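You operate a simulated robot arm through the tools that you are given. There is no shell and no other tool.

You are at the controls of a simulated robot arm. One attempt, no reset.

Task
Pack the small bearing with grease on the packer and lay it in the parts tray.
Fine: brass sleeve on top, pump only till grease shows, sleeve back.

Only the result counts: the job must be done as asked and must still hold three seconds after the hand-in. Knocking over, shifting, dropping, spilling or breaking anything else fails it.

Robot
A 7-joint arm with a two-finger parallel gripper, fixed in place. Base frame: the origin is on the floor under the middle of its stand, x ahead of it, y to its left, z up; the work surface is at about z = 850. Readings come in mm, rad, newtons and seconds.
With the tool pointing down near the work surface it reaches from about 420 to 900 mm from the base axis. Its first joint turns from -2.496 to 2.496 rad. Payload 3 kg.
The TCP is the grasp point between the finger pads, 30 mm short of the fingertips. In the tool frame z runs along the fingers and y along their closing line. Largest opening 94 mm; finger width 28, thickness 10; the body of the gripper, 50 by 96 mm, starts 55 mm behind the TCP.
Orientation is that of the tool frame in the base frame, as a unit quaternion [x, y, z, w]. With the fingers straight down and closing along the base's y, the tool's x points along the base's -x, its y along +y and its z along -z.

Tools
- The arm moves only by the tool arm_command. Its argument "plan" is a list of rows, each a list of 7 numbers: the shift along the tool's x, y, z in mm, then the turn, a rotation vector about the tool's x, y, z in rad, then the opening, from 0 (shut) to 1 (fully open). In form: [[x, y, z, rx, ry, rz, hand], ...]. A call has 1 to 20 rows; each row shifts and turns the commanded pose from where the row before left it, along the tool's axes as they then stand. Rows are played at 5 a second. More than 50 mm and 0.15 rad between two rows, or a gripper value outside its range, and nothing of the call is played. A pose out of reach is approached as far as the arm can. The call stops where the force on the tool passes 40 N (or 10 N more than at its start, if that is more) or the arm is blocked; 0.2 s more then pass. Each finger travels about 72 mm/s and halts on what it meets, pressing with about 31 N; the grip force reading is that of the motor and also rises with nothing between the fingers. The clock runs only during rows and for 0.2 s after the last one: add rows that do not move to give the fingers time. The reply holds the time, the measured pose of the TCP, the force on the tool along the base axes, the opening and the grip force, in the units named above and with some noise, with the torque about the TCP (base axes, N m) and any sound that the robot's microphone picked up, and new pictures: "pictures" is both (left out), scene, wrist or none.
- Cameras (640 x 400 px; columns grow to the right, rows downward): "scene" is fixed at [50.6, -500.6, 1441]; the picture's right is [0.98, -0.21, 0.00], its down [-0.07, -0.34, -0.94] and it looks along [0.19, 0.92, -0.35] (base axes); focal length 319 px, centre (320, 200). "wrist" rides on the gripper at [76, 14, -103] in the tool frame; the picture's right is [-0.18, 0.98, 0.00], its down [-0.75, -0.14, -0.64] and it looks along [-0.63, -0.12, 0.77] (tool axes); focal length 243 px, centre (320, 200). There is no depth. A picture from a camera that has moved, and an enlarged one, comes with that camera's place and axes in the base frame and with its lens.
- zoom(camera, box): a new picture of the part [left, top, right, bottom] of that camera's present view, enlarged. The clock stands still meanwhile.
- finish_job(): hands the job in; it is judged then, once.

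Places have to be worked out from the pictures, the camera data and where the tool is seen. Open the gripper and draw the arm clear of the work before you hand the job in, unless the task says otherwise.

The tools are called after ">>>" by a JSON object that holds its "api" and its "payload". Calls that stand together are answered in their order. arm_command: Moves the arm, as the interface text tells. Its arguments: {"type":"object","properties":{"plan":{"type":"array","items":{"type":"array","items":{"type":"number"}}},"pictures":{"type":"string","enum":["both","scene","wrist","none"]}},"required":["plan"]} The other tools are called the same way: zoom (camera, box) takes an enlarged picture of a part of a camera's view; finish_job () hands the job in.

At the start:

```text
clock: 0.0
tool_pos: [368.4, 407.6, 1211.8]
tcp_rot: [0.0, 1.0, 0.001, 0.0]
contact_force: [-0.4, 0.5, 0.2]
torque: [0.0, 0.0, 0.01]
opening: 94.1
finger_force: 0.2
```

scene: 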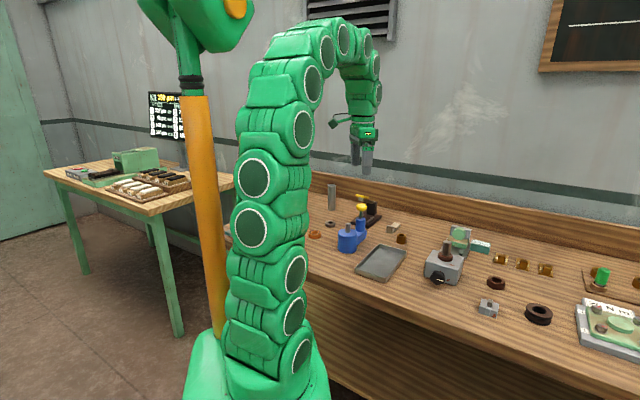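
wrist: 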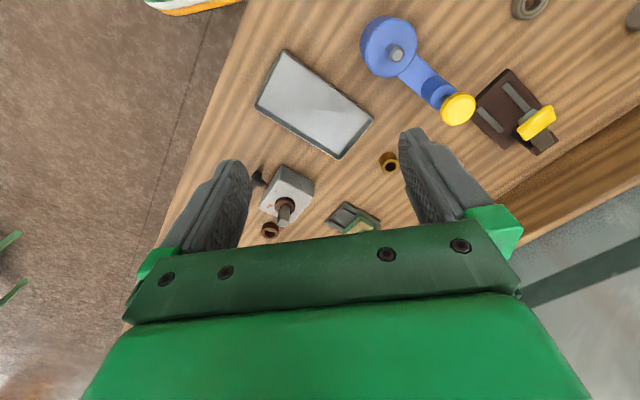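

I begin by looking closer at the bench in both cameras before moving anything.

>>> {"api": "zoom", "payload": {"camera": "scene", "box": [300, 170, 460, 290]}}

>>> {"api": "zoom", "payload": {"camera": "scene", "box": [410, 210, 640, 360]}}

>>> {"api": "zoom", "payload": {"camera": "wrist", "box": [240, 0, 640, 250]}}

```text
3.33 times, centred on (380, 230) of scene
camera zoom: at [50.6, -500.6, 1441.0], right [0.98, -0.21, 0.0], down [-0.07, -0.34, -0.94], along [0.19, 0.92, -0.35], focal length 1064 px, centre (120, 100)
```

zoom: 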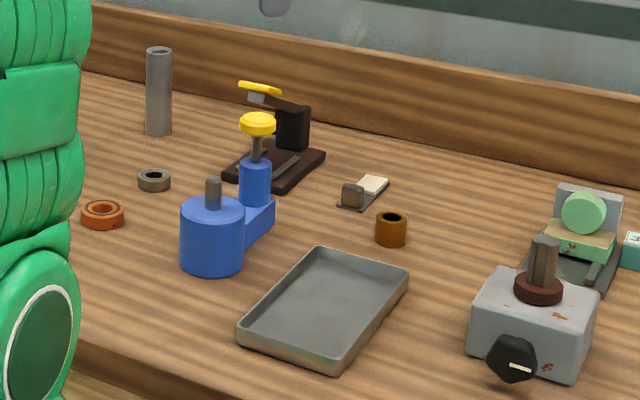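

```text
2.67 times, centred on (525, 285) of scene
camera zoom: at [50.6, -500.6, 1441.0], right [0.98, -0.21, 0.0], down [-0.07, -0.34, -0.94], along [0.19, 0.92, -0.35], focal length 851 px, centre (-227, -27)
```

zoom: 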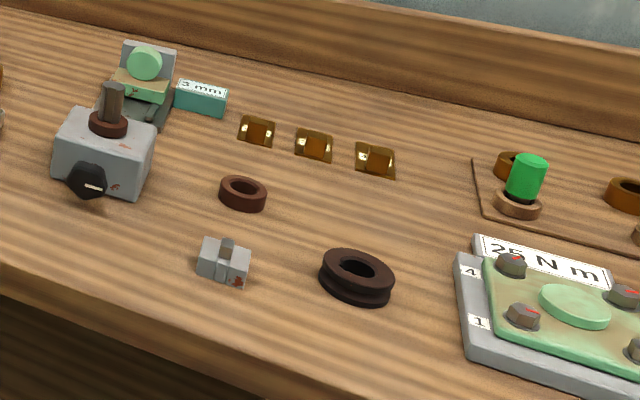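

```text
1.60 times, centred on (440, 125) of wrist
camera zoom: at [294.1, 422.1, 1314.6], right [0.18, 0.98, 0.0], down [0.75, -0.14, 0.64], along [0.63, -0.12, -0.77], focal length 388 px, centre (128, 320)
```

zoom: 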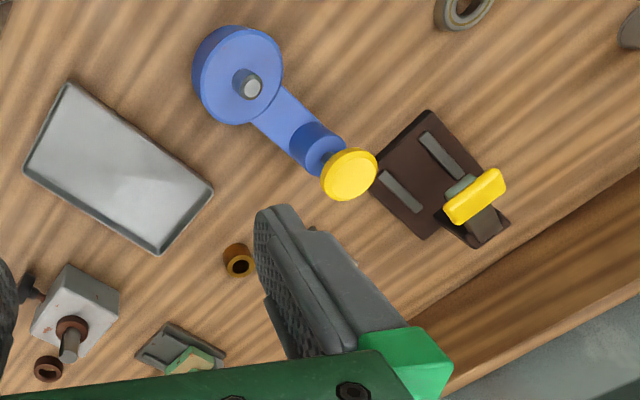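

The blue packer looks to be near (370, 505), with the small grey bearing near (358, 730), the tray near (459, 395) and the brass sleeve near (599, 535). I'll turn the wrist so its camera faces outward over the packer, staying high.

>>> {"api": "arm_command", "payload": {"plan": [[0, 0, 0, 0, 0, -0.149, 1], [0, 0, 0, 0, 0, -0.149, 1], [0, 0, 0, 0, 0, -0.149, 1], [0, 0, 0, 0, 0, -0.149, 1], [0, 0, 0, 0, 0, -0.149, 1], [0, 0, 0, 0, 0, -0.149, 1], [0, 0, 0, 0, 0, -0.149, 1]], "pictures": "both"}}

```text
clock: 1.6
tool_pos: [368.4, 407.1, 1210.2]
tcp_rot: [-0.499, 0.867, 0.0, 0.0]
contact_force: [1.0, -0.5, 0.4]
torque: [-0.01, 0.0, -0.03]
opening: 93.9
finger_force: 0.0
camera wrist: at [319.4, 349.3, 1314.2], right [-0.76, 0.65, 0.0], down [0.5, 0.58, 0.64], along [0.42, 0.49, -0.77], focal length 243 px, centre (320, 200)
```

scene: 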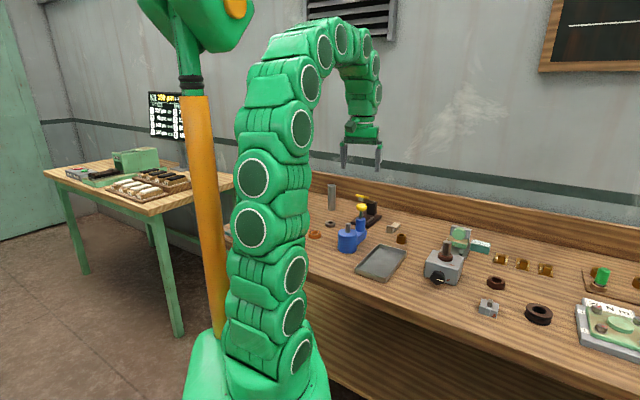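
wrist: 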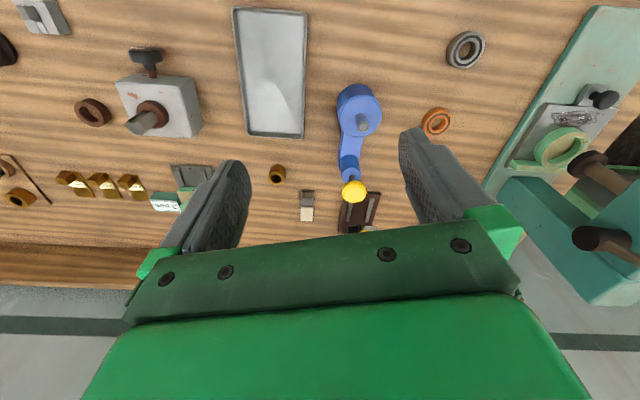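

The view is upside down relative to the bench and shows another grey bearing near (184, 554) that the arm hid from the scene camera, plus the orange ring near (273, 640). I'll zoom in on these to compare sizes.

>>> {"api": "zoom", "payload": {"camera": "wrist", "box": [320, 10, 520, 135]}}

>>> {"api": "zoom", "payload": {"camera": "wrist", "box": [230, 80, 400, 240]}}

>>> {"api": "zoom", "payload": {"camera": "wrist", "box": [480, 0, 640, 200]}}

>>> {"api": "zoom", "payload": {"camera": "wrist", "box": [0, 0, 240, 240]}}

>>> {"api": "zoom", "payload": {"camera": "scene", "box": [300, 180, 380, 260]}}

```text
3.20 times, centred on (420, 72) of wrist
camera zoom: at [319.4, 349.3, 1314.2], right [-0.76, 0.65, 0.0], down [0.5, 0.58, 0.64], along [0.42, 0.49, -0.77], focal length 776 px, centre (0, 608)
```

zoom: 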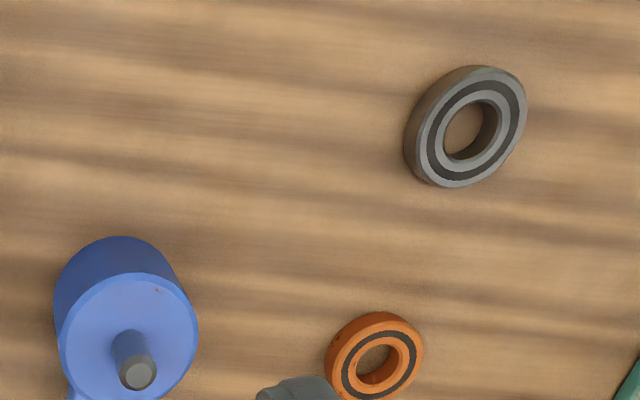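

```text
2.50 times, centred on (315, 160) of wrist
camera zoom: at [319.4, 349.3, 1314.2], right [-0.76, 0.65, 0.0], down [0.5, 0.58, 0.64], along [0.42, 0.49, -0.77], focal length 606 px, centre (332, 300)
```

zoom: 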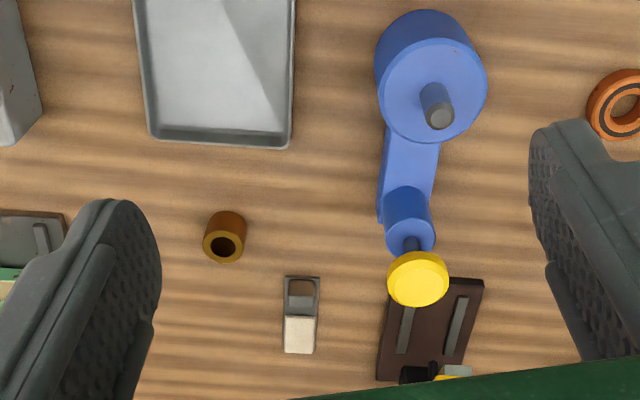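

```text
2.00 times, centred on (560, 100) of wrist
camera zoom: at [319.4, 349.3, 1314.2], right [-0.76, 0.65, 0.0], down [0.5, 0.58, 0.64], along [0.42, 0.49, -0.77], focal length 485 px, centre (-160, 400)
```

zoom: 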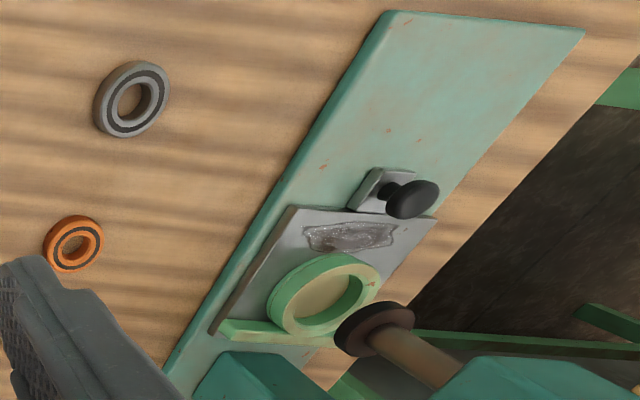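

```text
1.67 times, centred on (120, 120) of wrist
camera zoom: at [319.4, 349.3, 1314.2], right [-0.76, 0.65, 0.0], down [0.5, 0.58, 0.64], along [0.42, 0.49, -0.77], focal length 404 px, centre (653, 333)
```

zoom: 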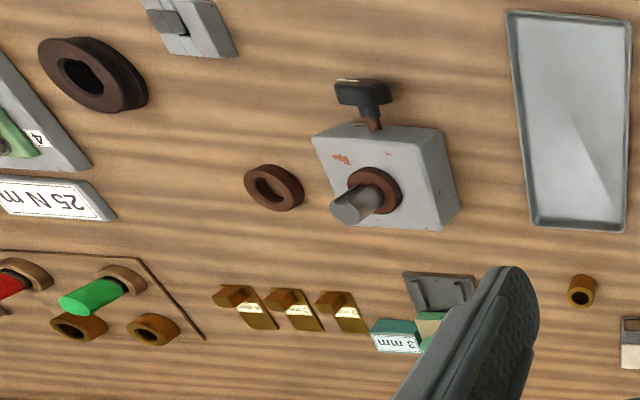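

```text
5.00 times, centred on (340, 220) of scene
camera zoom: at [50.6, -500.6, 1441.0], right [0.98, -0.21, 0.0], down [-0.07, -0.34, -0.94], along [0.19, 0.92, -0.35], focal length 1596 px, centre (220, 100)
```

zoom: 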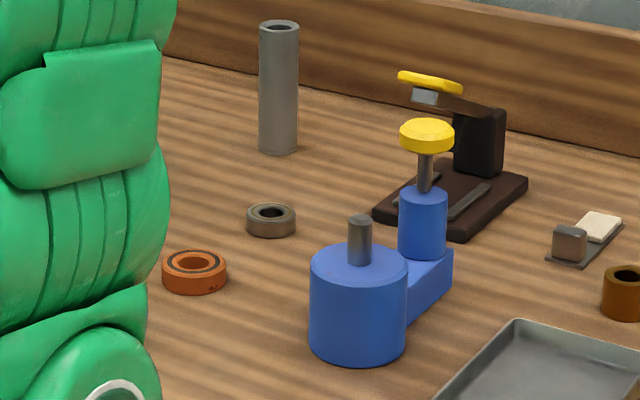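

The bench holds three bearings: grey C near (358, 735) measures about 44 mm across, the orange one about 54 mm, and grey A about 62 mm. C looks like the small one, so I'll move high over it for a close look.

>>> {"api": "arm_command", "payload": {"plan": [[-30.3, 18.9, 10, 0, 0, 0, 1], [-30.3, 18.9, 10, 0, 0, 0, 1], [-30.3, 18.9, 10, 0, 0, 0, 1], [-30.3, 18.9, 20, 0, 0, 0, 1], [-30.3, 18.9, 20, 0, 0, 0, 1], [-30.3, 18.9, 20, 0, 0, 0, 1], [-30.3, 18.9, 20, 0, 0, 0, 1], [-30.3, 18.9, 20, 0, 0, 0, 1], [-30.3, 18.9, 20, 0, 0, 0, 1], [0, 0, 0, 0, 0, 0, 1]], "pictures": "both"}}

```text
clock: 3.8
tool_pos: [359.2, 728.7, 1060.9]
tcp_rot: [-0.498, 0.867, -0.001, 0.001]
contact_force: [-0.6, -0.3, 0.2]
torque: [-0.01, 0.0, 0.02]
opening: 94.3
finger_force: 0.1
camera wrist: at [309.3, 670.3, 1163.9], right [-0.76, 0.65, 0.0], down [0.5, 0.58, 0.64], along [0.42, 0.49, -0.77], focal length 243 px, centre (320, 200)
```

scene: 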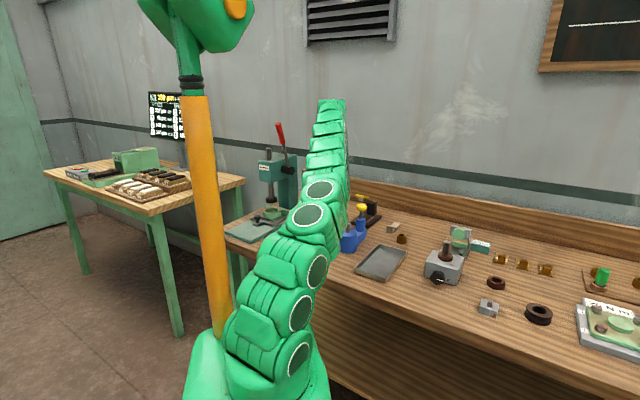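
wrist: 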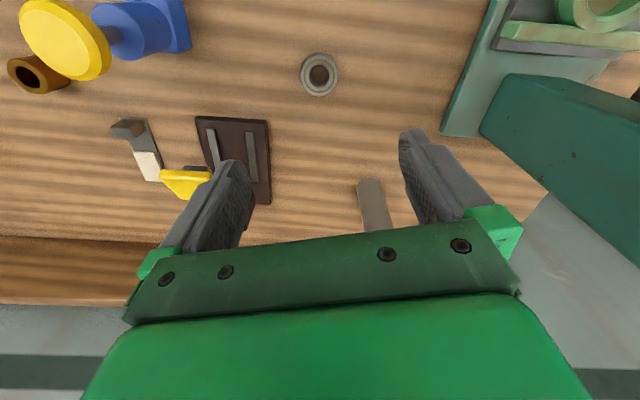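

Bearing C shows at (319, 74) almost directly under the tool, near (355, 722). I'll zoom to measure it, and also look at the knob, packer and sleeve.

>>> {"api": "zoom", "payload": {"camera": "wrist", "box": [280, 40, 360, 110]}}

>>> {"api": "zoom", "payload": {"camera": "wrist", "box": [0, 0, 280, 220]}}

>>> {"api": "zoom", "payload": {"camera": "scene", "box": [220, 110, 420, 270]}}

```text
5.71 times, centred on (320, 75) of wrist
camera zoom: at [309.3, 670.3, 1163.9], right [-0.76, 0.65, 0.0], down [0.5, 0.58, 0.64], along [0.42, 0.49, -0.77], focal length 1386 px, centre (320, 914)
```

zoom: 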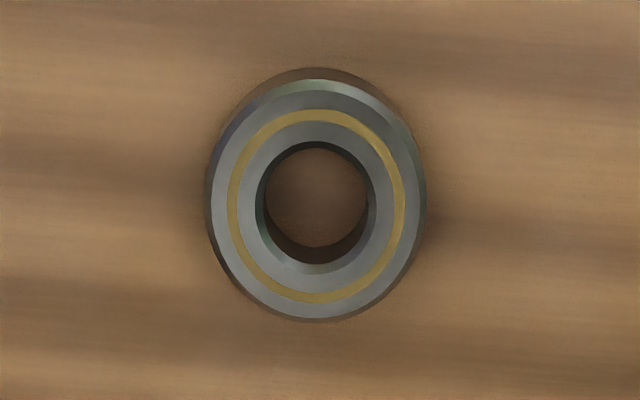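

```text
1.82 times, centred on (140, 110) of wrist
camera zoom: at [309.3, 670.3, 1163.9], right [-0.76, 0.65, 0.0], down [0.5, 0.58, 0.64], along [0.42, 0.49, -0.77], focal length 441 px, centre (647, 364)
```

zoom: 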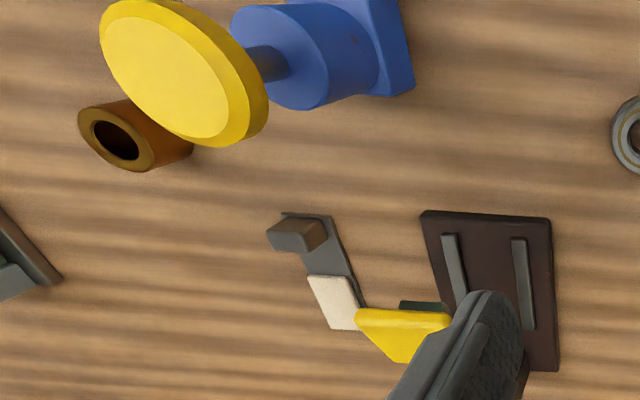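

```text
2.50 times, centred on (320, 190) of scene
camera zoom: at [50.6, -500.6, 1441.0], right [0.98, -0.21, 0.0], down [-0.07, -0.34, -0.94], along [0.19, 0.92, -0.35], focal length 798 px, centre (320, 225)
```

zoom: 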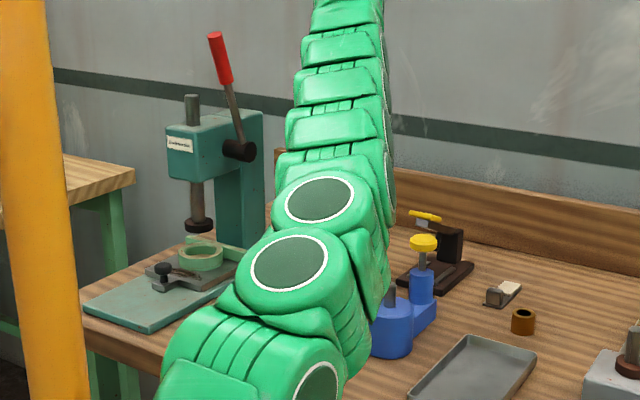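

The bearing is about 44 mm across and 14 mm high, centred near (352, 720). I'll centre over it and go down part-way to check the alignment.

>>> {"api": "arm_command", "payload": {"plan": [[5.5, 0.7, 30, 0, 0, 0, 1], [5.5, 0.7, 30, 0, 0, 0, 1], [0, 0, 30, 0, 0, 0, 1], [0, 0, 20, 0, 0, 0, 1], [0, 0, 0, 0, 0, 0, 1], [0, 0, 0, 0, 0, 0, 1]], "pictures": "wrist"}}

```text
clock: 5.2
tool_pos: [351.4, 719.5, 953.4]
tcp_rot: [-0.499, 0.867, 0.0, 0.0]
contact_force: [0.5, -0.4, 0.6]
torque: [-0.01, -0.01, 0.01]
opening: 93.9
finger_force: 0.0
camera wrist: at [301.7, 662.3, 1055.0], right [-0.76, 0.65, 0.0], down [0.5, 0.58, 0.64], along [0.42, 0.49, -0.77], focal length 243 px, centre (320, 200)
```

wrist: 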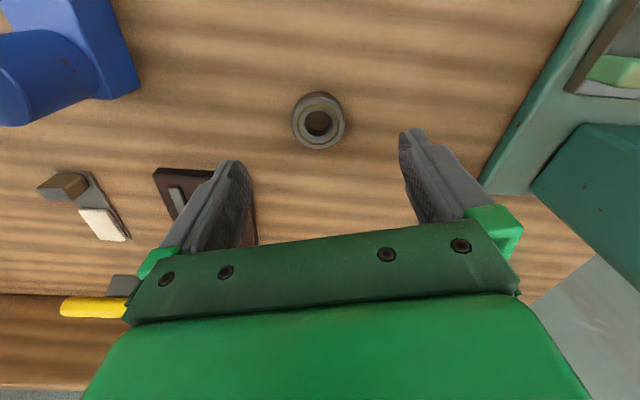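

The bearing sits nearly centred between the fingers. I'll zoom to fine-tune.

>>> {"api": "zoom", "payload": {"camera": "wrist", "box": [270, 80, 370, 160]}}

```text
5.00 times, centred on (320, 120) of wrist
camera zoom: at [301.7, 662.3, 1055.0], right [-0.76, 0.65, 0.0], down [0.5, 0.58, 0.64], along [0.42, 0.49, -0.77], focal length 1213 px, centre (320, 600)
```

zoom: 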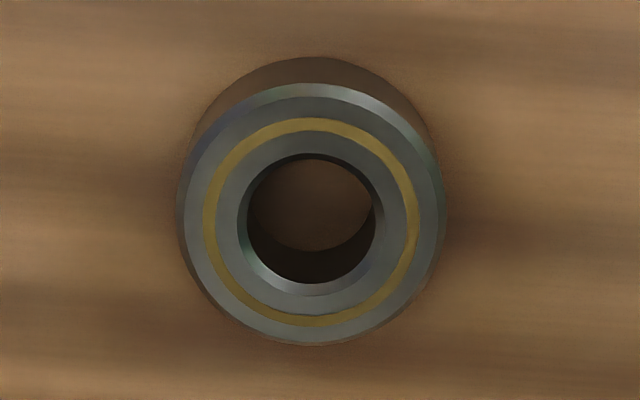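

The bearing centre is about 2 mm off along tool -x, so I'll correct that and go down to just above grasp height.

>>> {"api": "arm_command", "payload": {"plan": [[-2, -0.8, 25, 0, 0, 0, 1], [0, 0, 25, 0, 0, 0, 1], [0, 0, 10, 0, 0, 0, 1], [0, 0, 0, 0, 0, 0, 1], [0, 0, 0, 0, 0, 0, 1]], "pictures": "wrist"}}

```text
clock: 6.4
tool_pos: [354.0, 721.4, 892.1]
tcp_rot: [-0.498, 0.867, 0.0, 0.0]
contact_force: [-0.4, 0.5, 0.3]
torque: [0.01, 0.02, -0.01]
opening: 93.8
finger_force: 0.0
camera wrist: at [304.7, 662.9, 994.9], right [-0.76, 0.65, 0.0], down [0.5, 0.58, 0.64], along [0.42, 0.49, -0.77], focal length 243 px, centre (320, 200)
```

wrist: 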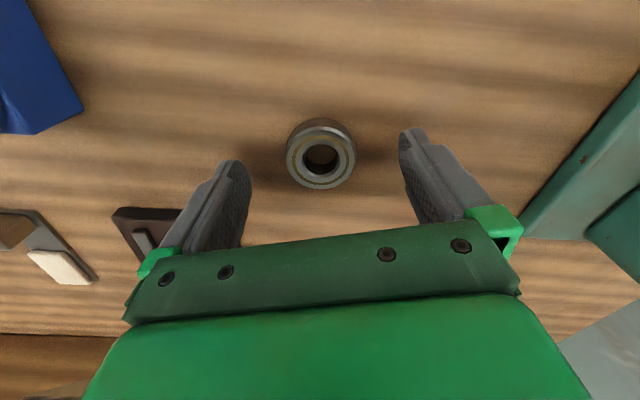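

The bearing is between the fingertips. I'll lower to about z=884 (tips just above the bench) and close on it.

>>> {"api": "arm_command", "payload": {"plan": [[1, 0, 8, 0, 0, 0, 1], [0, 0, 0, 0, 0, 0, 1], [0, 0, 0, 0, 0, 0, 0.3], [0, 0, 0, 0, 0, 0, 0.3], [0, 0, 0, 0, 0, 0, 0.3], [0, 0, 0, 0, 0, 0, 0.3], [0, 0, 0, 0, 0, 0, 0.3]], "pictures": "wrist"}}

```text
clock: 8.0
tool_pos: [354.0, 720.3, 883.9]
tcp_rot: [-0.499, 0.867, 0.0, 0.0]
contact_force: [0.4, -0.8, 1.1]
torque: [-0.1, 0.0, 0.02]
opening: 41.4
finger_force: 30.9
camera wrist: at [304.1, 662.0, 986.9], right [-0.76, 0.65, 0.0], down [0.5, 0.58, 0.64], along [0.42, 0.49, -0.77], focal length 243 px, centre (320, 200)
```

wrist: 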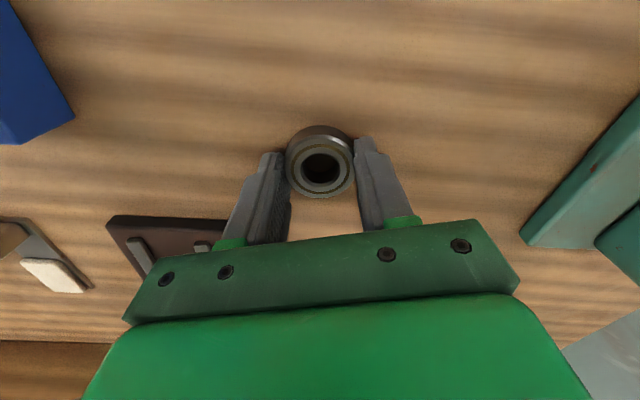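

Gripped at 41.4 mm, so the bearing is about 42 mm across. I'll zoom to measure how it sits in the hand before lifting.

>>> {"api": "zoom", "payload": {"camera": "wrist", "box": [260, 110, 380, 210]}}

```text
4.00 times, centred on (320, 160) of wrist
camera zoom: at [304.1, 662.0, 986.9], right [-0.76, 0.65, 0.0], down [0.5, 0.58, 0.64], along [0.42, 0.49, -0.77], focal length 970 px, centre (320, 360)
```

zoom: 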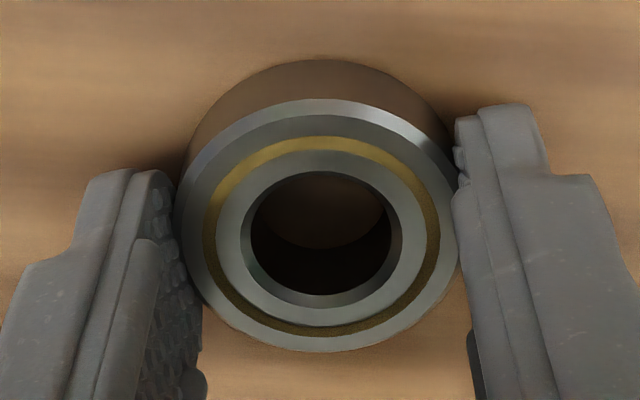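

The bearing sits within about 1 mm of the hand's centre. I'll lift it straight up to z≈1100, then move over the packer post, estimated at (365, 503).

>>> {"api": "arm_command", "payload": {"plan": [[0, 0, -10, 0, 0, 0, 0.3], [0, 0, -30, 0, 0, 0, 0.3], [0, 0, -44, 0, 0, 0, 0.3], [0, 0, -44, 0, 0, 0, 0.3], [0, 0, -44, 0, 0, 0, 0.3], [0, 0, -44, 0, 0, 0, 0.3], [20, -13, 0, 0, 0, 0, 0.3], [36, -23.5, 0, 0, 0, 0, 0.3], [36, -23.5, 0, 0, 0, 0, 0.3], [36, -23.5, 0, 0, 0, 0, 0.3], [36, -23.5, 0, 0, 0, 0, 0.3], [18, -11.5, 0, 0, 0, 0, 0.3], [0, 0, 0, 0, 0, 0, 0.3], [0, 0, 0, 0, 0, 0, 0.3]], "pictures": "both"}}

```text
clock: 11.0
tool_pos: [364.2, 504.8, 1101.5]
tcp_rot: [-0.499, 0.867, 0.0, 0.001]
contact_force: [0.3, -0.3, -1.0]
torque: [-0.02, 0.0, -0.02]
opening: 40.4
finger_force: 31.4
camera wrist: at [315.2, 446.6, 1204.3], right [-0.76, 0.65, 0.0], down [0.5, 0.58, 0.64], along [0.42, 0.49, -0.77], focal length 243 px, centre (320, 200)
```

scene: 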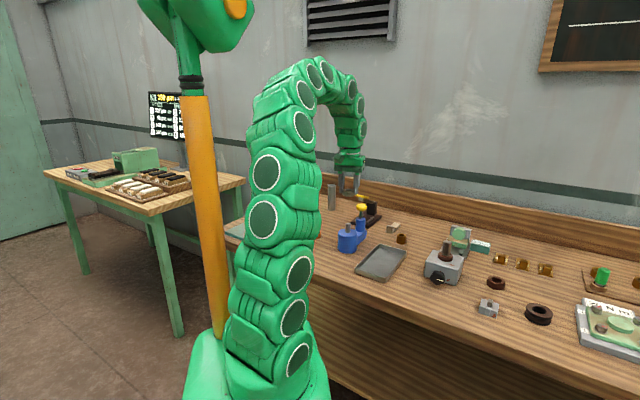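
wrist: 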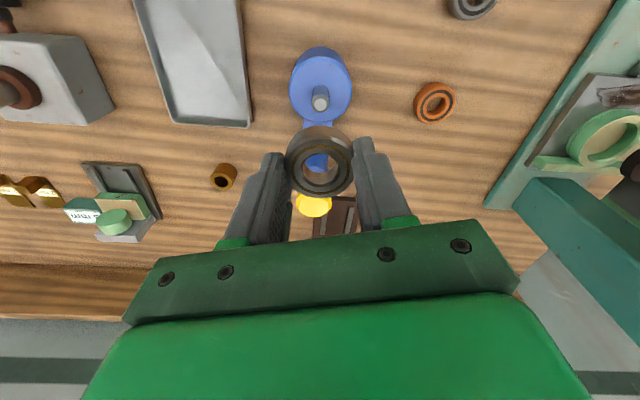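

The bearing holds. I'll zoom on the packer from here to locate the post and drum.

>>> {"api": "zoom", "payload": {"camera": "wrist", "box": [270, 30, 370, 130]}}

>>> {"api": "zoom", "payload": {"camera": "scene", "box": [310, 170, 410, 260]}}

```text
4.00 times, centred on (320, 80) of wrist
camera zoom: at [315.2, 446.6, 1204.3], right [-0.76, 0.65, 0.0], down [0.5, 0.58, 0.64], along [0.42, 0.49, -0.77], focal length 970 px, centre (320, 680)
```

zoom: 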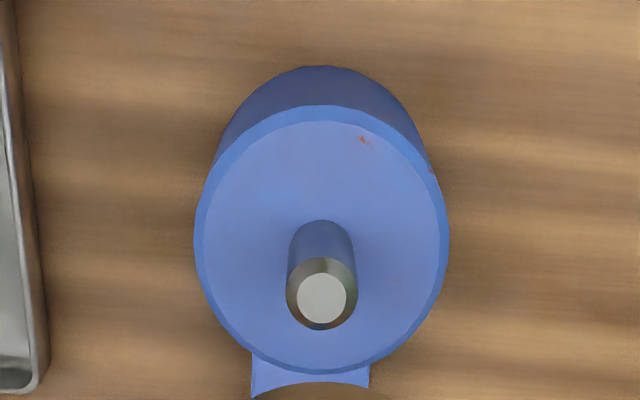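

```text
4.44 times, centred on (360, 215) of scene
camera zoom: at [50.6, -500.6, 1441.0], right [0.98, -0.21, 0.0], down [-0.07, -0.34, -0.94], along [0.19, 0.92, -0.35], focal length 1418 px, centre (142, 133)
```

zoom: 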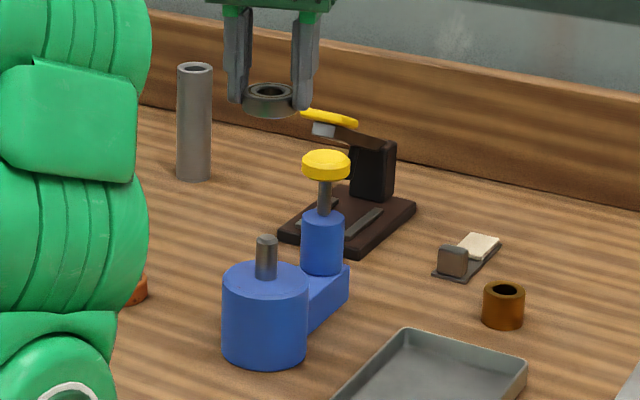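

From two views the post top is at about (367, 508, 960) and the drum top at z≈920, with the post about 2.9 mm along tool -x from the TCP. I'll check how the bearing sits in the grip now.

>>> {"api": "zoom", "payload": {"camera": "wrist", "box": [260, 110, 380, 210]}}

>>> {"api": "zoom", "payload": {"camera": "scene", "box": [325, 160, 375, 210]}}

```text
4.00 times, centred on (320, 160) of wrist
camera zoom: at [315.2, 446.6, 1204.3], right [-0.76, 0.65, 0.0], down [0.5, 0.58, 0.64], along [0.42, 0.49, -0.77], focal length 970 px, centre (320, 360)
```

zoom: 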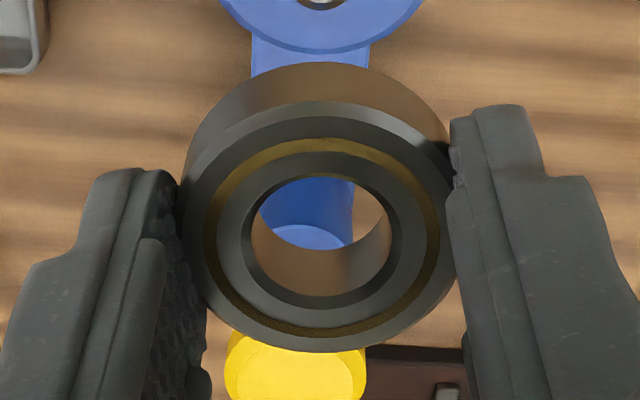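

```text
8.00 times, centred on (350, 185) of scene
camera zoom: at [50.6, -500.6, 1441.0], right [0.98, -0.21, 0.0], down [-0.07, -0.34, -0.94], along [0.19, 0.92, -0.35], focal length 2553 px, centre (80, 320)
```

zoom: 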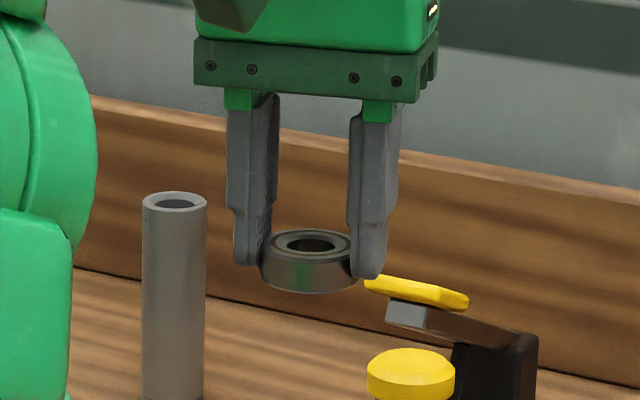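

The bearing sits about 1–2 mm toward tool -x in the hand, and the post has a chamfered tip. I'll lower until the bearing is just above the post and judge the alignment through the bore.

>>> {"api": "arm_command", "payload": {"plan": [[-1.4, 0, 30, 0, 0, 0, 0.3], [0, 0, 30, 0, 0, 0, 0.3], [0, 0, 25, 0, 0, 0, 0.3], [0, 0, 15, 0, 0, 0, 0.3], [0, 0, 0, 0, 0, 0, 0.3], [0, 0, 0, 0, 0, 0, 0.3]], "pictures": "both"}}

>>> {"api": "zoom", "payload": {"camera": "wrist", "box": [260, 110, 380, 210]}}

>>> {"api": "zoom", "payload": {"camera": "scene", "box": [325, 180, 385, 260]}}

```text
clock: 12.4
tool_pos: [365.7, 505.3, 998.6]
tcp_rot: [-0.499, 0.867, 0.0, 0.0]
contact_force: [0.5, -0.5, -1.6]
torque: [0.0, 0.04, 0.0]
opening: 40.1
finger_force: 31.2
camera wrist: at [315.7, 446.4, 1101.5], right [-0.76, 0.65, 0.0], down [0.5, 0.58, 0.64], along [0.42, 0.49, -0.77], focal length 243 px, centre (320, 200)
```

scene: 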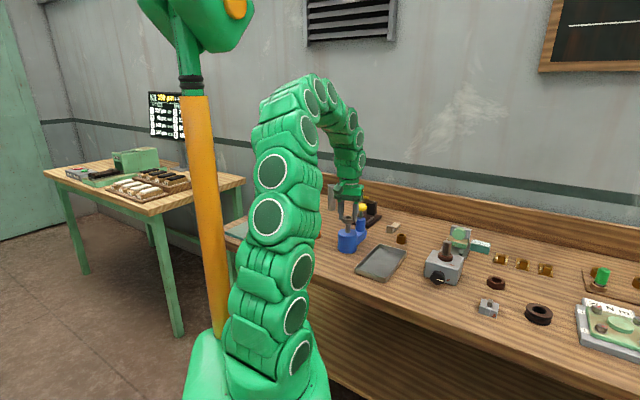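
wrist: 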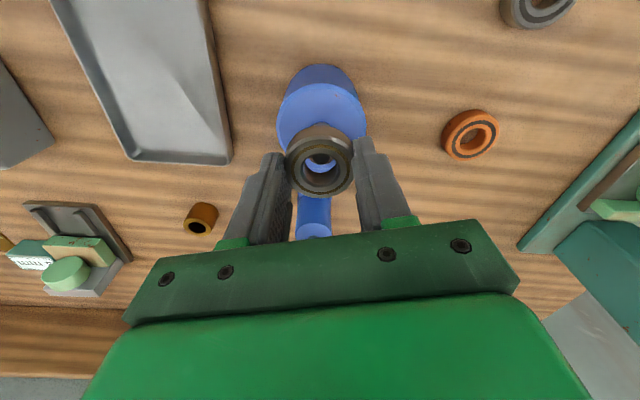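

```text
4.00 times, centred on (320, 160) of wrist
camera zoom: at [315.7, 446.4, 1101.5], right [-0.76, 0.65, 0.0], down [0.5, 0.58, 0.64], along [0.42, 0.49, -0.77], focal length 970 px, centre (320, 360)
```

zoom: 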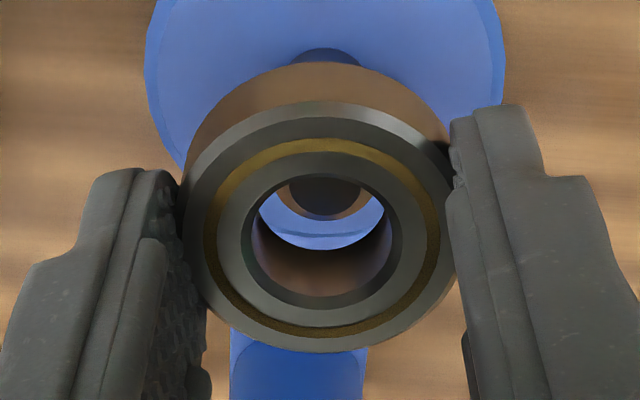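

```text
5.00 times, centred on (355, 220) of scene
camera zoom: at [50.6, -500.6, 1441.0], right [0.98, -0.21, 0.0], down [-0.07, -0.34, -0.94], along [0.19, 0.92, -0.35], focal length 1596 px, centre (145, 100)
```

zoom: 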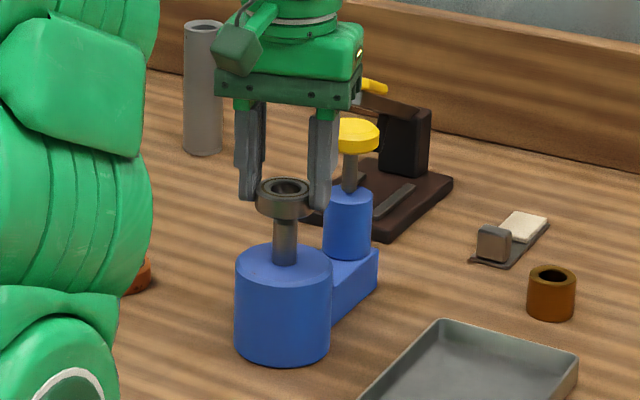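

Through the bore, the post tip is centred within about 0.5–1 mm. I'll lower slowly onto it, watching the force.

>>> {"api": "arm_command", "payload": {"plan": [[0, 0.3, 4, 0, 0, 0, 0.3], [0, 0, 4, 0, 0, 0, 0.3], [0, 0, 4, 0, 0, 0, 0.3], [0, 0, 4, 0, 0, 0, 0.3], [0, 0, 0, 0, 0, 0, 0.3]], "pictures": "both"}}

>>> {"api": "zoom", "payload": {"camera": "wrist", "box": [260, 110, 380, 210]}}

>>> {"api": "zoom", "payload": {"camera": "scene", "box": [325, 180, 385, 260]}}

```text
clock: 13.6
tool_pos: [365.5, 504.6, 983.3]
tcp_rot: [-0.499, 0.867, 0.0, 0.002]
contact_force: [3.3, 10.6, 16.6]
torque: [0.56, -0.26, 0.05]
opening: 40.3
finger_force: 31.1
camera wrist: at [315.3, 446.4, 1086.6], right [-0.76, 0.65, 0.0], down [0.5, 0.58, 0.64], along [0.42, 0.49, -0.77], focal length 243 px, centre (320, 200)
```

scene: 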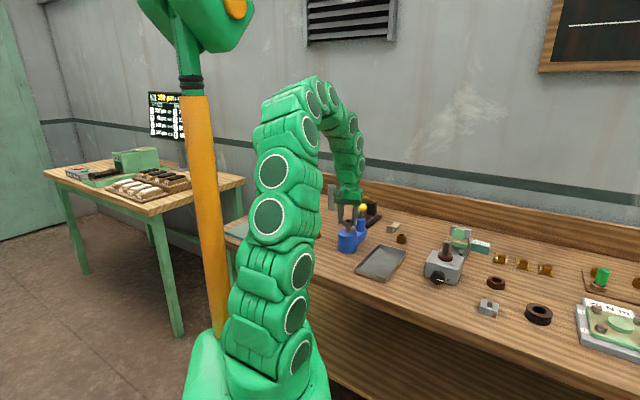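
wrist: 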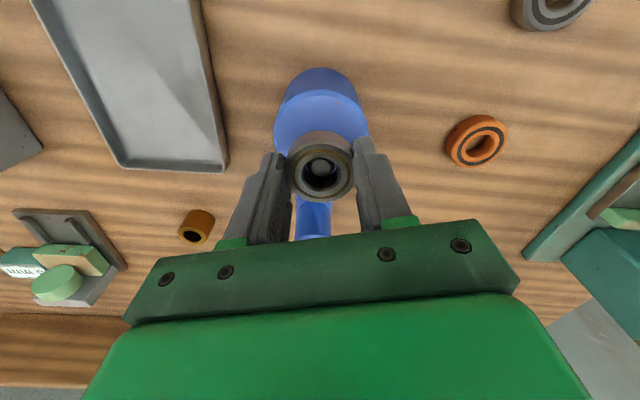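

```text
4.00 times, centred on (320, 160) of wrist
camera zoom: at [315.3, 446.4, 1086.6], right [-0.76, 0.65, 0.0], down [0.5, 0.58, 0.64], along [0.42, 0.49, -0.77], focal length 970 px, centre (320, 360)
```

zoom: 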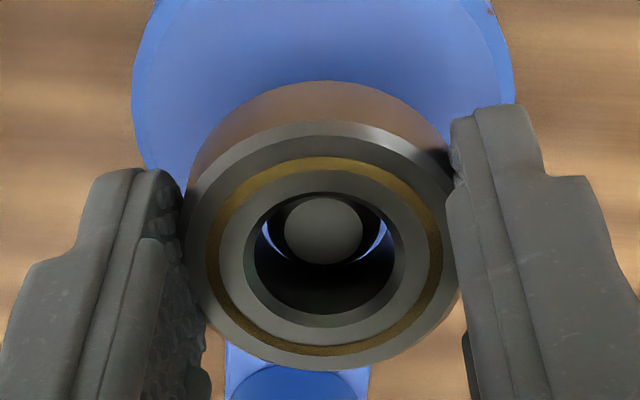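

```text
5.00 times, centred on (355, 220) of scene
camera zoom: at [50.6, -500.6, 1441.0], right [0.98, -0.21, 0.0], down [-0.07, -0.34, -0.94], along [0.19, 0.92, -0.35], focal length 1596 px, centre (145, 100)
```

zoom: 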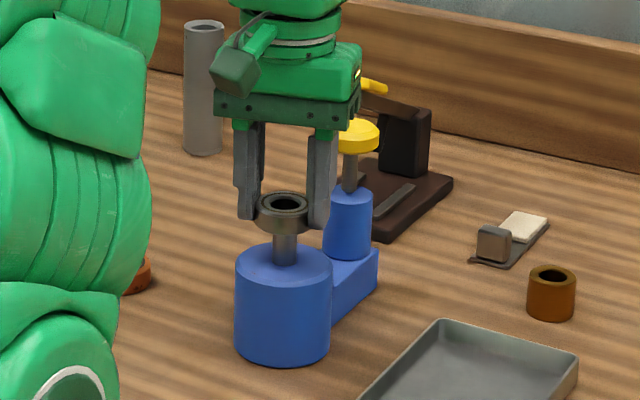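

The post is inside the bore, but the readings (16 N up and about 10 N toward tool -x) show the bore edge on the -x side riding on the post's chamfer. I'll ease the hand 1.2 mm toward tool -x and read the force again.

>>> {"api": "arm_command", "payload": {"plan": [[0, 0, -2, 0, 0, 0, 0.3], [-1.2, 0, 0, 0, 0, 0, 0.3], [0, 0, 0, 0, 0, 0, 0.3]], "pictures": "wrist"}}

>>> {"api": "zoom", "payload": {"camera": "wrist", "box": [260, 110, 380, 210]}}

```text
clock: 14.4
tool_pos: [365.2, 504.6, 985.0]
tcp_rot: [-0.499, 0.867, -0.001, -0.001]
contact_force: [0.4, 0.5, -0.9]
torque: [0.03, -0.04, -0.01]
opening: 40.2
finger_force: 31.1
camera wrist: at [316.6, 446.9, 1087.8], right [-0.76, 0.65, 0.0], down [0.5, 0.58, 0.64], along [0.42, 0.48, -0.77], focal length 243 px, centre (320, 200)
```

wrist: 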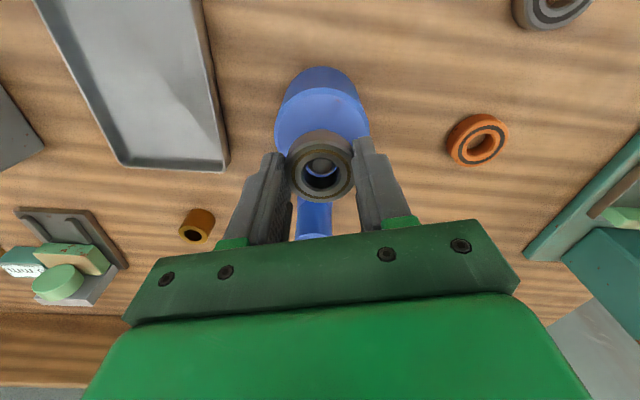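

```text
4.00 times, centred on (320, 160) of wrist
camera zoom: at [316.6, 446.9, 1087.8], right [-0.76, 0.65, 0.0], down [0.5, 0.58, 0.64], along [0.42, 0.48, -0.77], focal length 970 px, centre (320, 360)
```

zoom: 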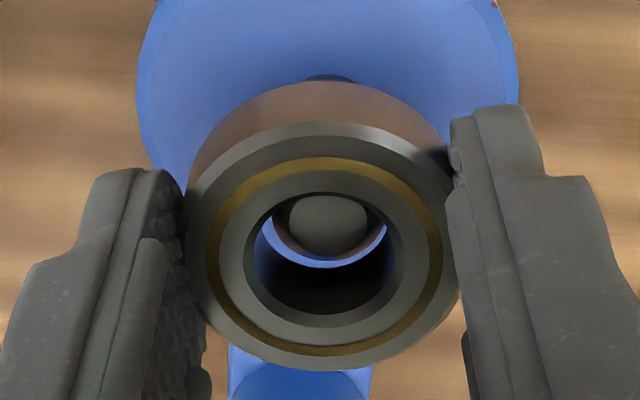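

The force is gone and the post is visible inside the bore, slightly toward +y. I'll nudge 0.6 mm in y and lower again in small steps.

>>> {"api": "arm_command", "payload": {"plan": [[0, 0.6, 2, 0, 0, 0, 0.3], [0, 0, 3, 0, 0, 0, 0.3], [0, 0, 3, 0, 0, 0, 0.3], [0, 0, 0, 0, 0, 0, 0.3]], "pictures": "wrist"}}

>>> {"api": "zoom", "payload": {"camera": "wrist", "box": [260, 110, 380, 210]}}

```text
clock: 15.4
tool_pos: [365.9, 506.9, 977.5]
tcp_rot: [-0.498, 0.867, 0.001, 0.0]
contact_force: [0.8, -0.4, -1.8]
torque: [-0.04, -0.01, -0.02]
opening: 40.2
finger_force: 31.2
camera wrist: at [315.2, 448.1, 1080.2], right [-0.76, 0.65, 0.0], down [0.5, 0.58, 0.64], along [0.42, 0.49, -0.77], focal length 243 px, centre (320, 200)
```

wrist: 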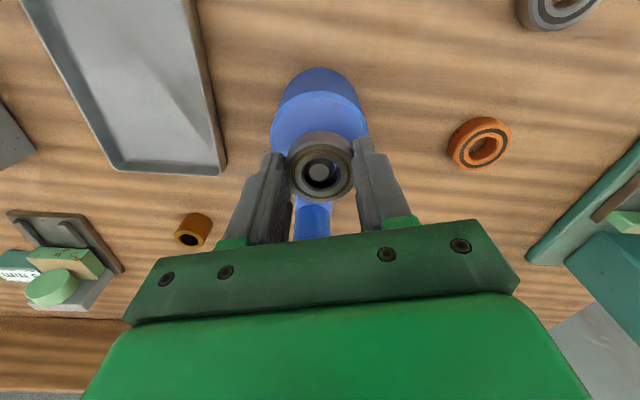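

```text
4.00 times, centred on (320, 160) of wrist
camera zoom: at [315.2, 448.1, 1080.2], right [-0.76, 0.65, 0.0], down [0.5, 0.58, 0.64], along [0.42, 0.49, -0.77], focal length 970 px, centre (320, 360)
```

zoom: 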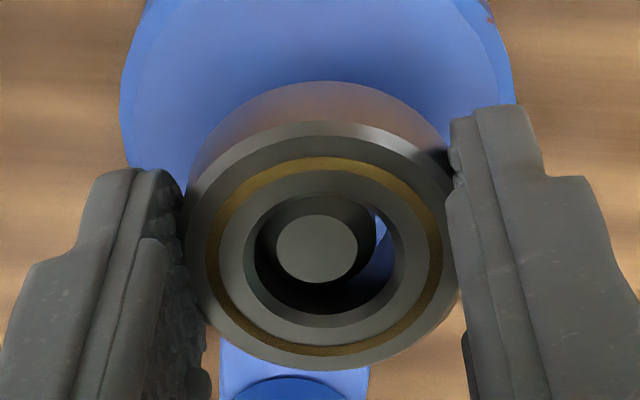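

No contact force and the post is well inside the bore, a hair toward -y. I'll correct slightly and keep lowering toward the drum top.

>>> {"api": "arm_command", "payload": {"plan": [[0, -0.4, 3, 0, 0, 0, 0.3], [0, 0, 4, 0, 0, 0, 0.3], [0, 0, 4, 0, 0, 0, 0.3], [0, 0, 4, 0, 0, 0, 0.3], [0, 0, 3, 0, 0, 0, 0.3], [0, 0, 0, 0, 0, 0, 0.3]], "pictures": "both"}}

>>> {"api": "zoom", "payload": {"camera": "wrist", "box": [260, 110, 380, 210]}}

>>> {"api": "zoom", "payload": {"camera": "scene", "box": [325, 190, 385, 260]}}

```text
clock: 16.8
tool_pos: [366.2, 506.3, 958.6]
tcp_rot: [-0.499, 0.867, 0.0, 0.0]
contact_force: [-0.4, -0.7, -1.7]
torque: [0.0, 0.0, 0.01]
opening: 40.4
finger_force: 31.5
camera wrist: at [316.1, 448.1, 1062.1], right [-0.76, 0.65, 0.0], down [0.5, 0.58, 0.64], along [0.42, 0.49, -0.77], focal length 243 px, centre (320, 200)
```

scene: 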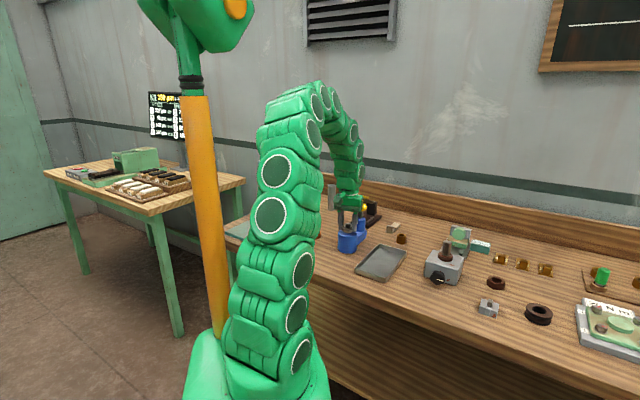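
wrist: 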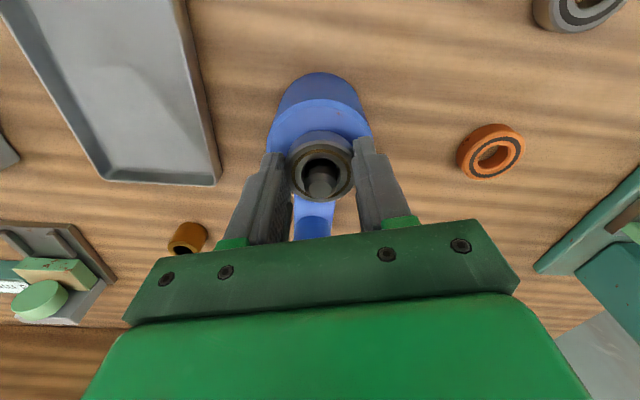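

```text
4.00 times, centred on (320, 160) of wrist
camera zoom: at [316.1, 448.1, 1062.1], right [-0.76, 0.65, 0.0], down [0.5, 0.58, 0.64], along [0.42, 0.49, -0.77], focal length 970 px, centre (320, 360)
```

zoom: 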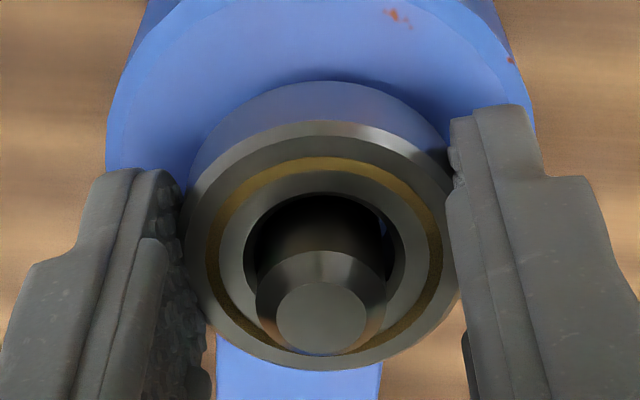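

```text
5.71 times, centred on (355, 225) of scene
camera zoom: at [50.6, -500.6, 1441.0], right [0.98, -0.21, 0.0], down [-0.07, -0.34, -0.94], along [0.19, 0.92, -0.35], focal length 1824 px, centre (120, 57)
```

zoom: 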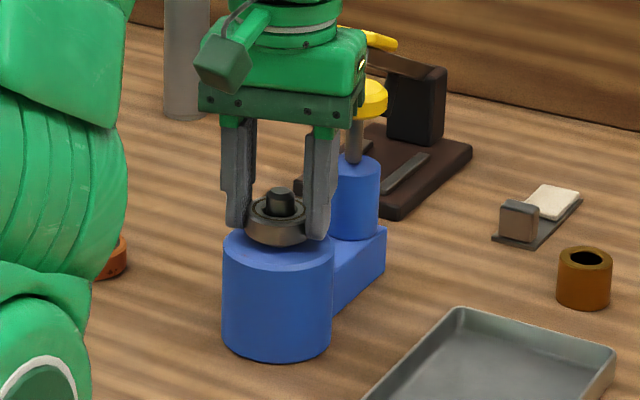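

The post protrudes through the bearing and it's just above the drum. I'll lower in 2 mm steps looking for contact.

>>> {"api": "arm_command", "payload": {"plan": [[0, 0, 2, 0, 0, 0, 0.3], [0, 0, 2, 0, 0, 0, 0.3], [0, 0, 0, 0, 0, 0, 0.3]], "pictures": "none"}}

```text
clock: 17.6
tool_pos: [365.6, 506.0, 955.6]
tcp_rot: [-0.499, 0.867, 0.0, 0.001]
contact_force: [-0.9, -0.2, -1.0]
torque: [-0.02, 0.0, 0.01]
opening: 40.3
finger_force: 31.0
```

No contact yet at z≈955. I'll continue in 1.5 mm steps.

>>> {"api": "arm_command", "payload": {"plan": [[0, 0, 1.5, 0, 0, 0, 0.3], [0, 0, 1.5, 0, 0, 0, 0.3], [0, 0, 0, 0, 0, 0, 0.3]], "pictures": "wrist"}}

>>> {"api": "zoom", "payload": {"camera": "scene", "box": [335, 200, 375, 245]}}

```text
clock: 18.4
tool_pos: [365.5, 506.9, 952.6]
tcp_rot: [-0.499, 0.867, 0.0, 0.0]
contact_force: [-0.9, -2.8, 9.2]
torque: [-0.24, 0.12, 0.0]
opening: 40.0
finger_force: 31.1
camera wrist: at [315.8, 447.7, 1055.5], right [-0.76, 0.65, 0.0], down [0.5, 0.58, 0.64], along [0.42, 0.49, -0.77], focal length 243 px, centre (320, 200)
```

wrist: 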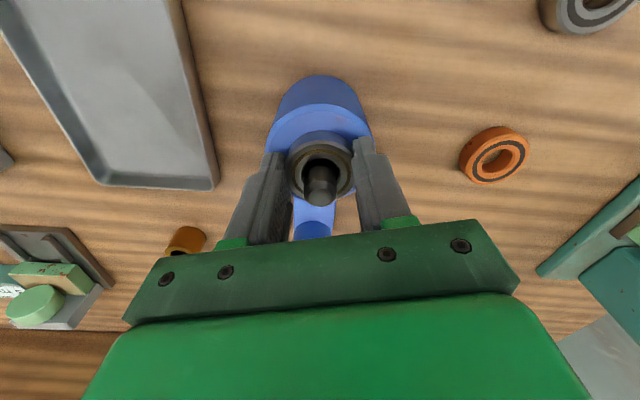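

```text
8.89 times, centred on (355, 222) of scene
camera zoom: at [50.6, -500.6, 1441.0], right [0.98, -0.21, 0.0], down [-0.07, -0.34, -0.94], along [0.19, 0.92, -0.35], focal length 2837 px, centre (9, 0)
```

zoom: 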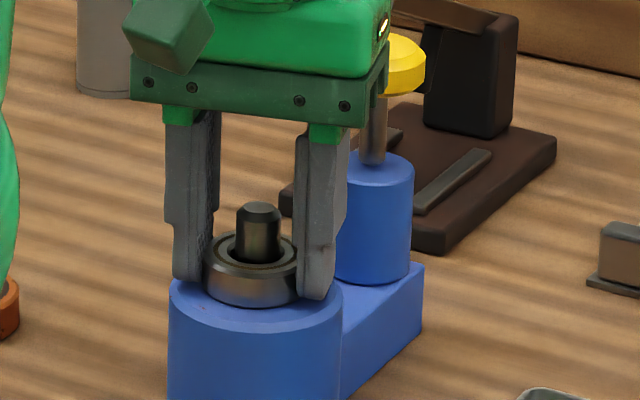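

Contact at z≈952.6 with 9 N: the bearing is sitting on the drum around the post. I'll open the fingers and check it before rising.

>>> {"api": "arm_command", "payload": {"plan": [[0, 0, 0, 0, 0, 0, 0.6], [0, 0, 0, 0, 0, 0, 0.75], [0, 0, 0, 0, 0, 0, 0.75]], "pictures": "wrist"}}

>>> {"api": "zoom", "payload": {"camera": "scene", "box": [335, 200, 375, 245]}}

```text
clock: 19.2
tool_pos: [366.5, 505.8, 951.6]
tcp_rot: [-0.499, 0.867, 0.0, 0.0]
contact_force: [0.3, 0.1, -0.2]
torque: [0.0, -0.01, 0.03]
opening: 70.3
finger_force: 0.0
camera wrist: at [315.9, 447.8, 1055.2], right [-0.76, 0.65, 0.0], down [0.5, 0.58, 0.64], along [0.42, 0.49, -0.77], focal length 243 px, centre (320, 200)
```

wrist: 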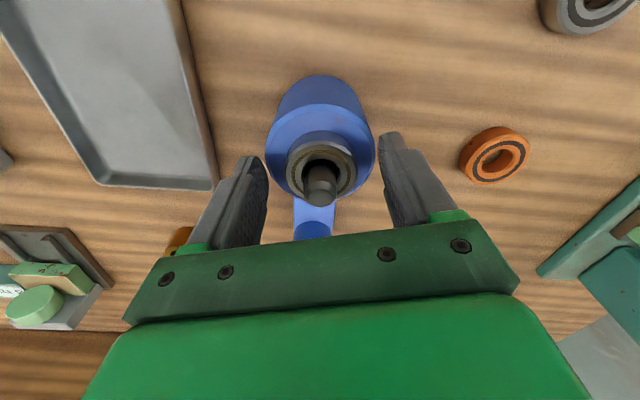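

```text
8.89 times, centred on (355, 222) of scene
camera zoom: at [50.6, -500.6, 1441.0], right [0.98, -0.21, 0.0], down [-0.07, -0.34, -0.94], along [0.19, 0.92, -0.35], focal length 2837 px, centre (9, 0)
```

zoom: 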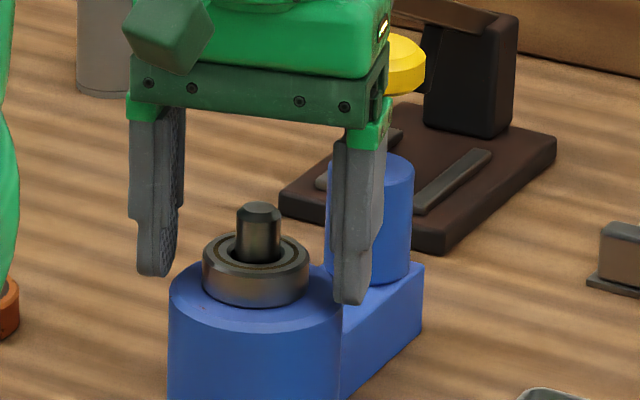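

The bearing sits flat on the drum around the post. I'll rise to z≈1130 and move over the brass sleeve near (599, 535).

>>> {"api": "arm_command", "payload": {"plan": [[0, 0, -10, 0, 0, 0, 0.75], [0, 0, -30, 0, 0, 0, 0.75], [0, 0, -46, 0, 0, 0, 0.75], [0, 0, -46, 0, 0, 0, 0.75], [0, 0, -46, 0, 0, 0, 0.75], [-23.7, -31.2, 0, 0, 0, 0, 0.75], [-23.7, -31.2, 0, 0, 0, 0, 0.75], [-23.7, -31.2, 0, 0, 0, 0, 0.75], [-23.7, -31.2, 0, 0, 0, 0, 0.75], [-23.7, -31.2, 0, 0, 0, 0, 0.75], [-23.7, -31.2, 0, 0, 0, 0, 0.75], [0, 0, 0, 0, 0, 0, 0.75], [0, 0, 0, 0, 0, 0, 0.75]], "pictures": "both"}}

```text
clock: 22.0
tool_pos: [598.1, 535.9, 1131.6]
tcp_rot: [-0.499, 0.867, 0.0, 0.0]
contact_force: [-0.6, 0.7, -0.5]
torque: [0.03, -0.05, 0.0]
opening: 70.3
finger_force: 0.1
camera wrist: at [549.5, 476.9, 1234.6], right [-0.76, 0.65, 0.0], down [0.5, 0.58, 0.64], along [0.42, 0.49, -0.77], focal length 243 px, centre (320, 200)
```

scene: 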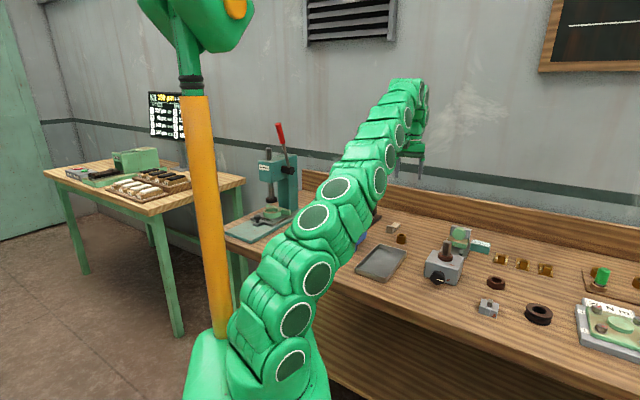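
wrist: 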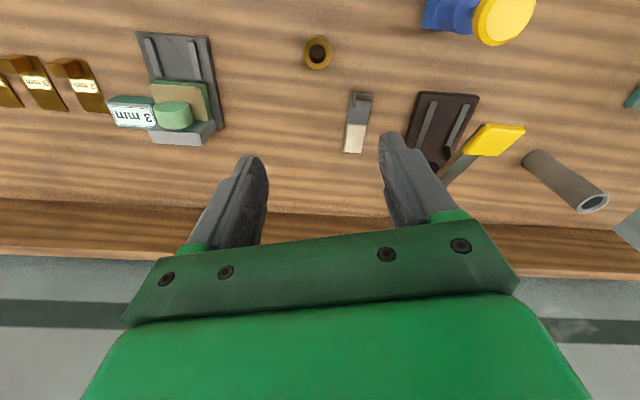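

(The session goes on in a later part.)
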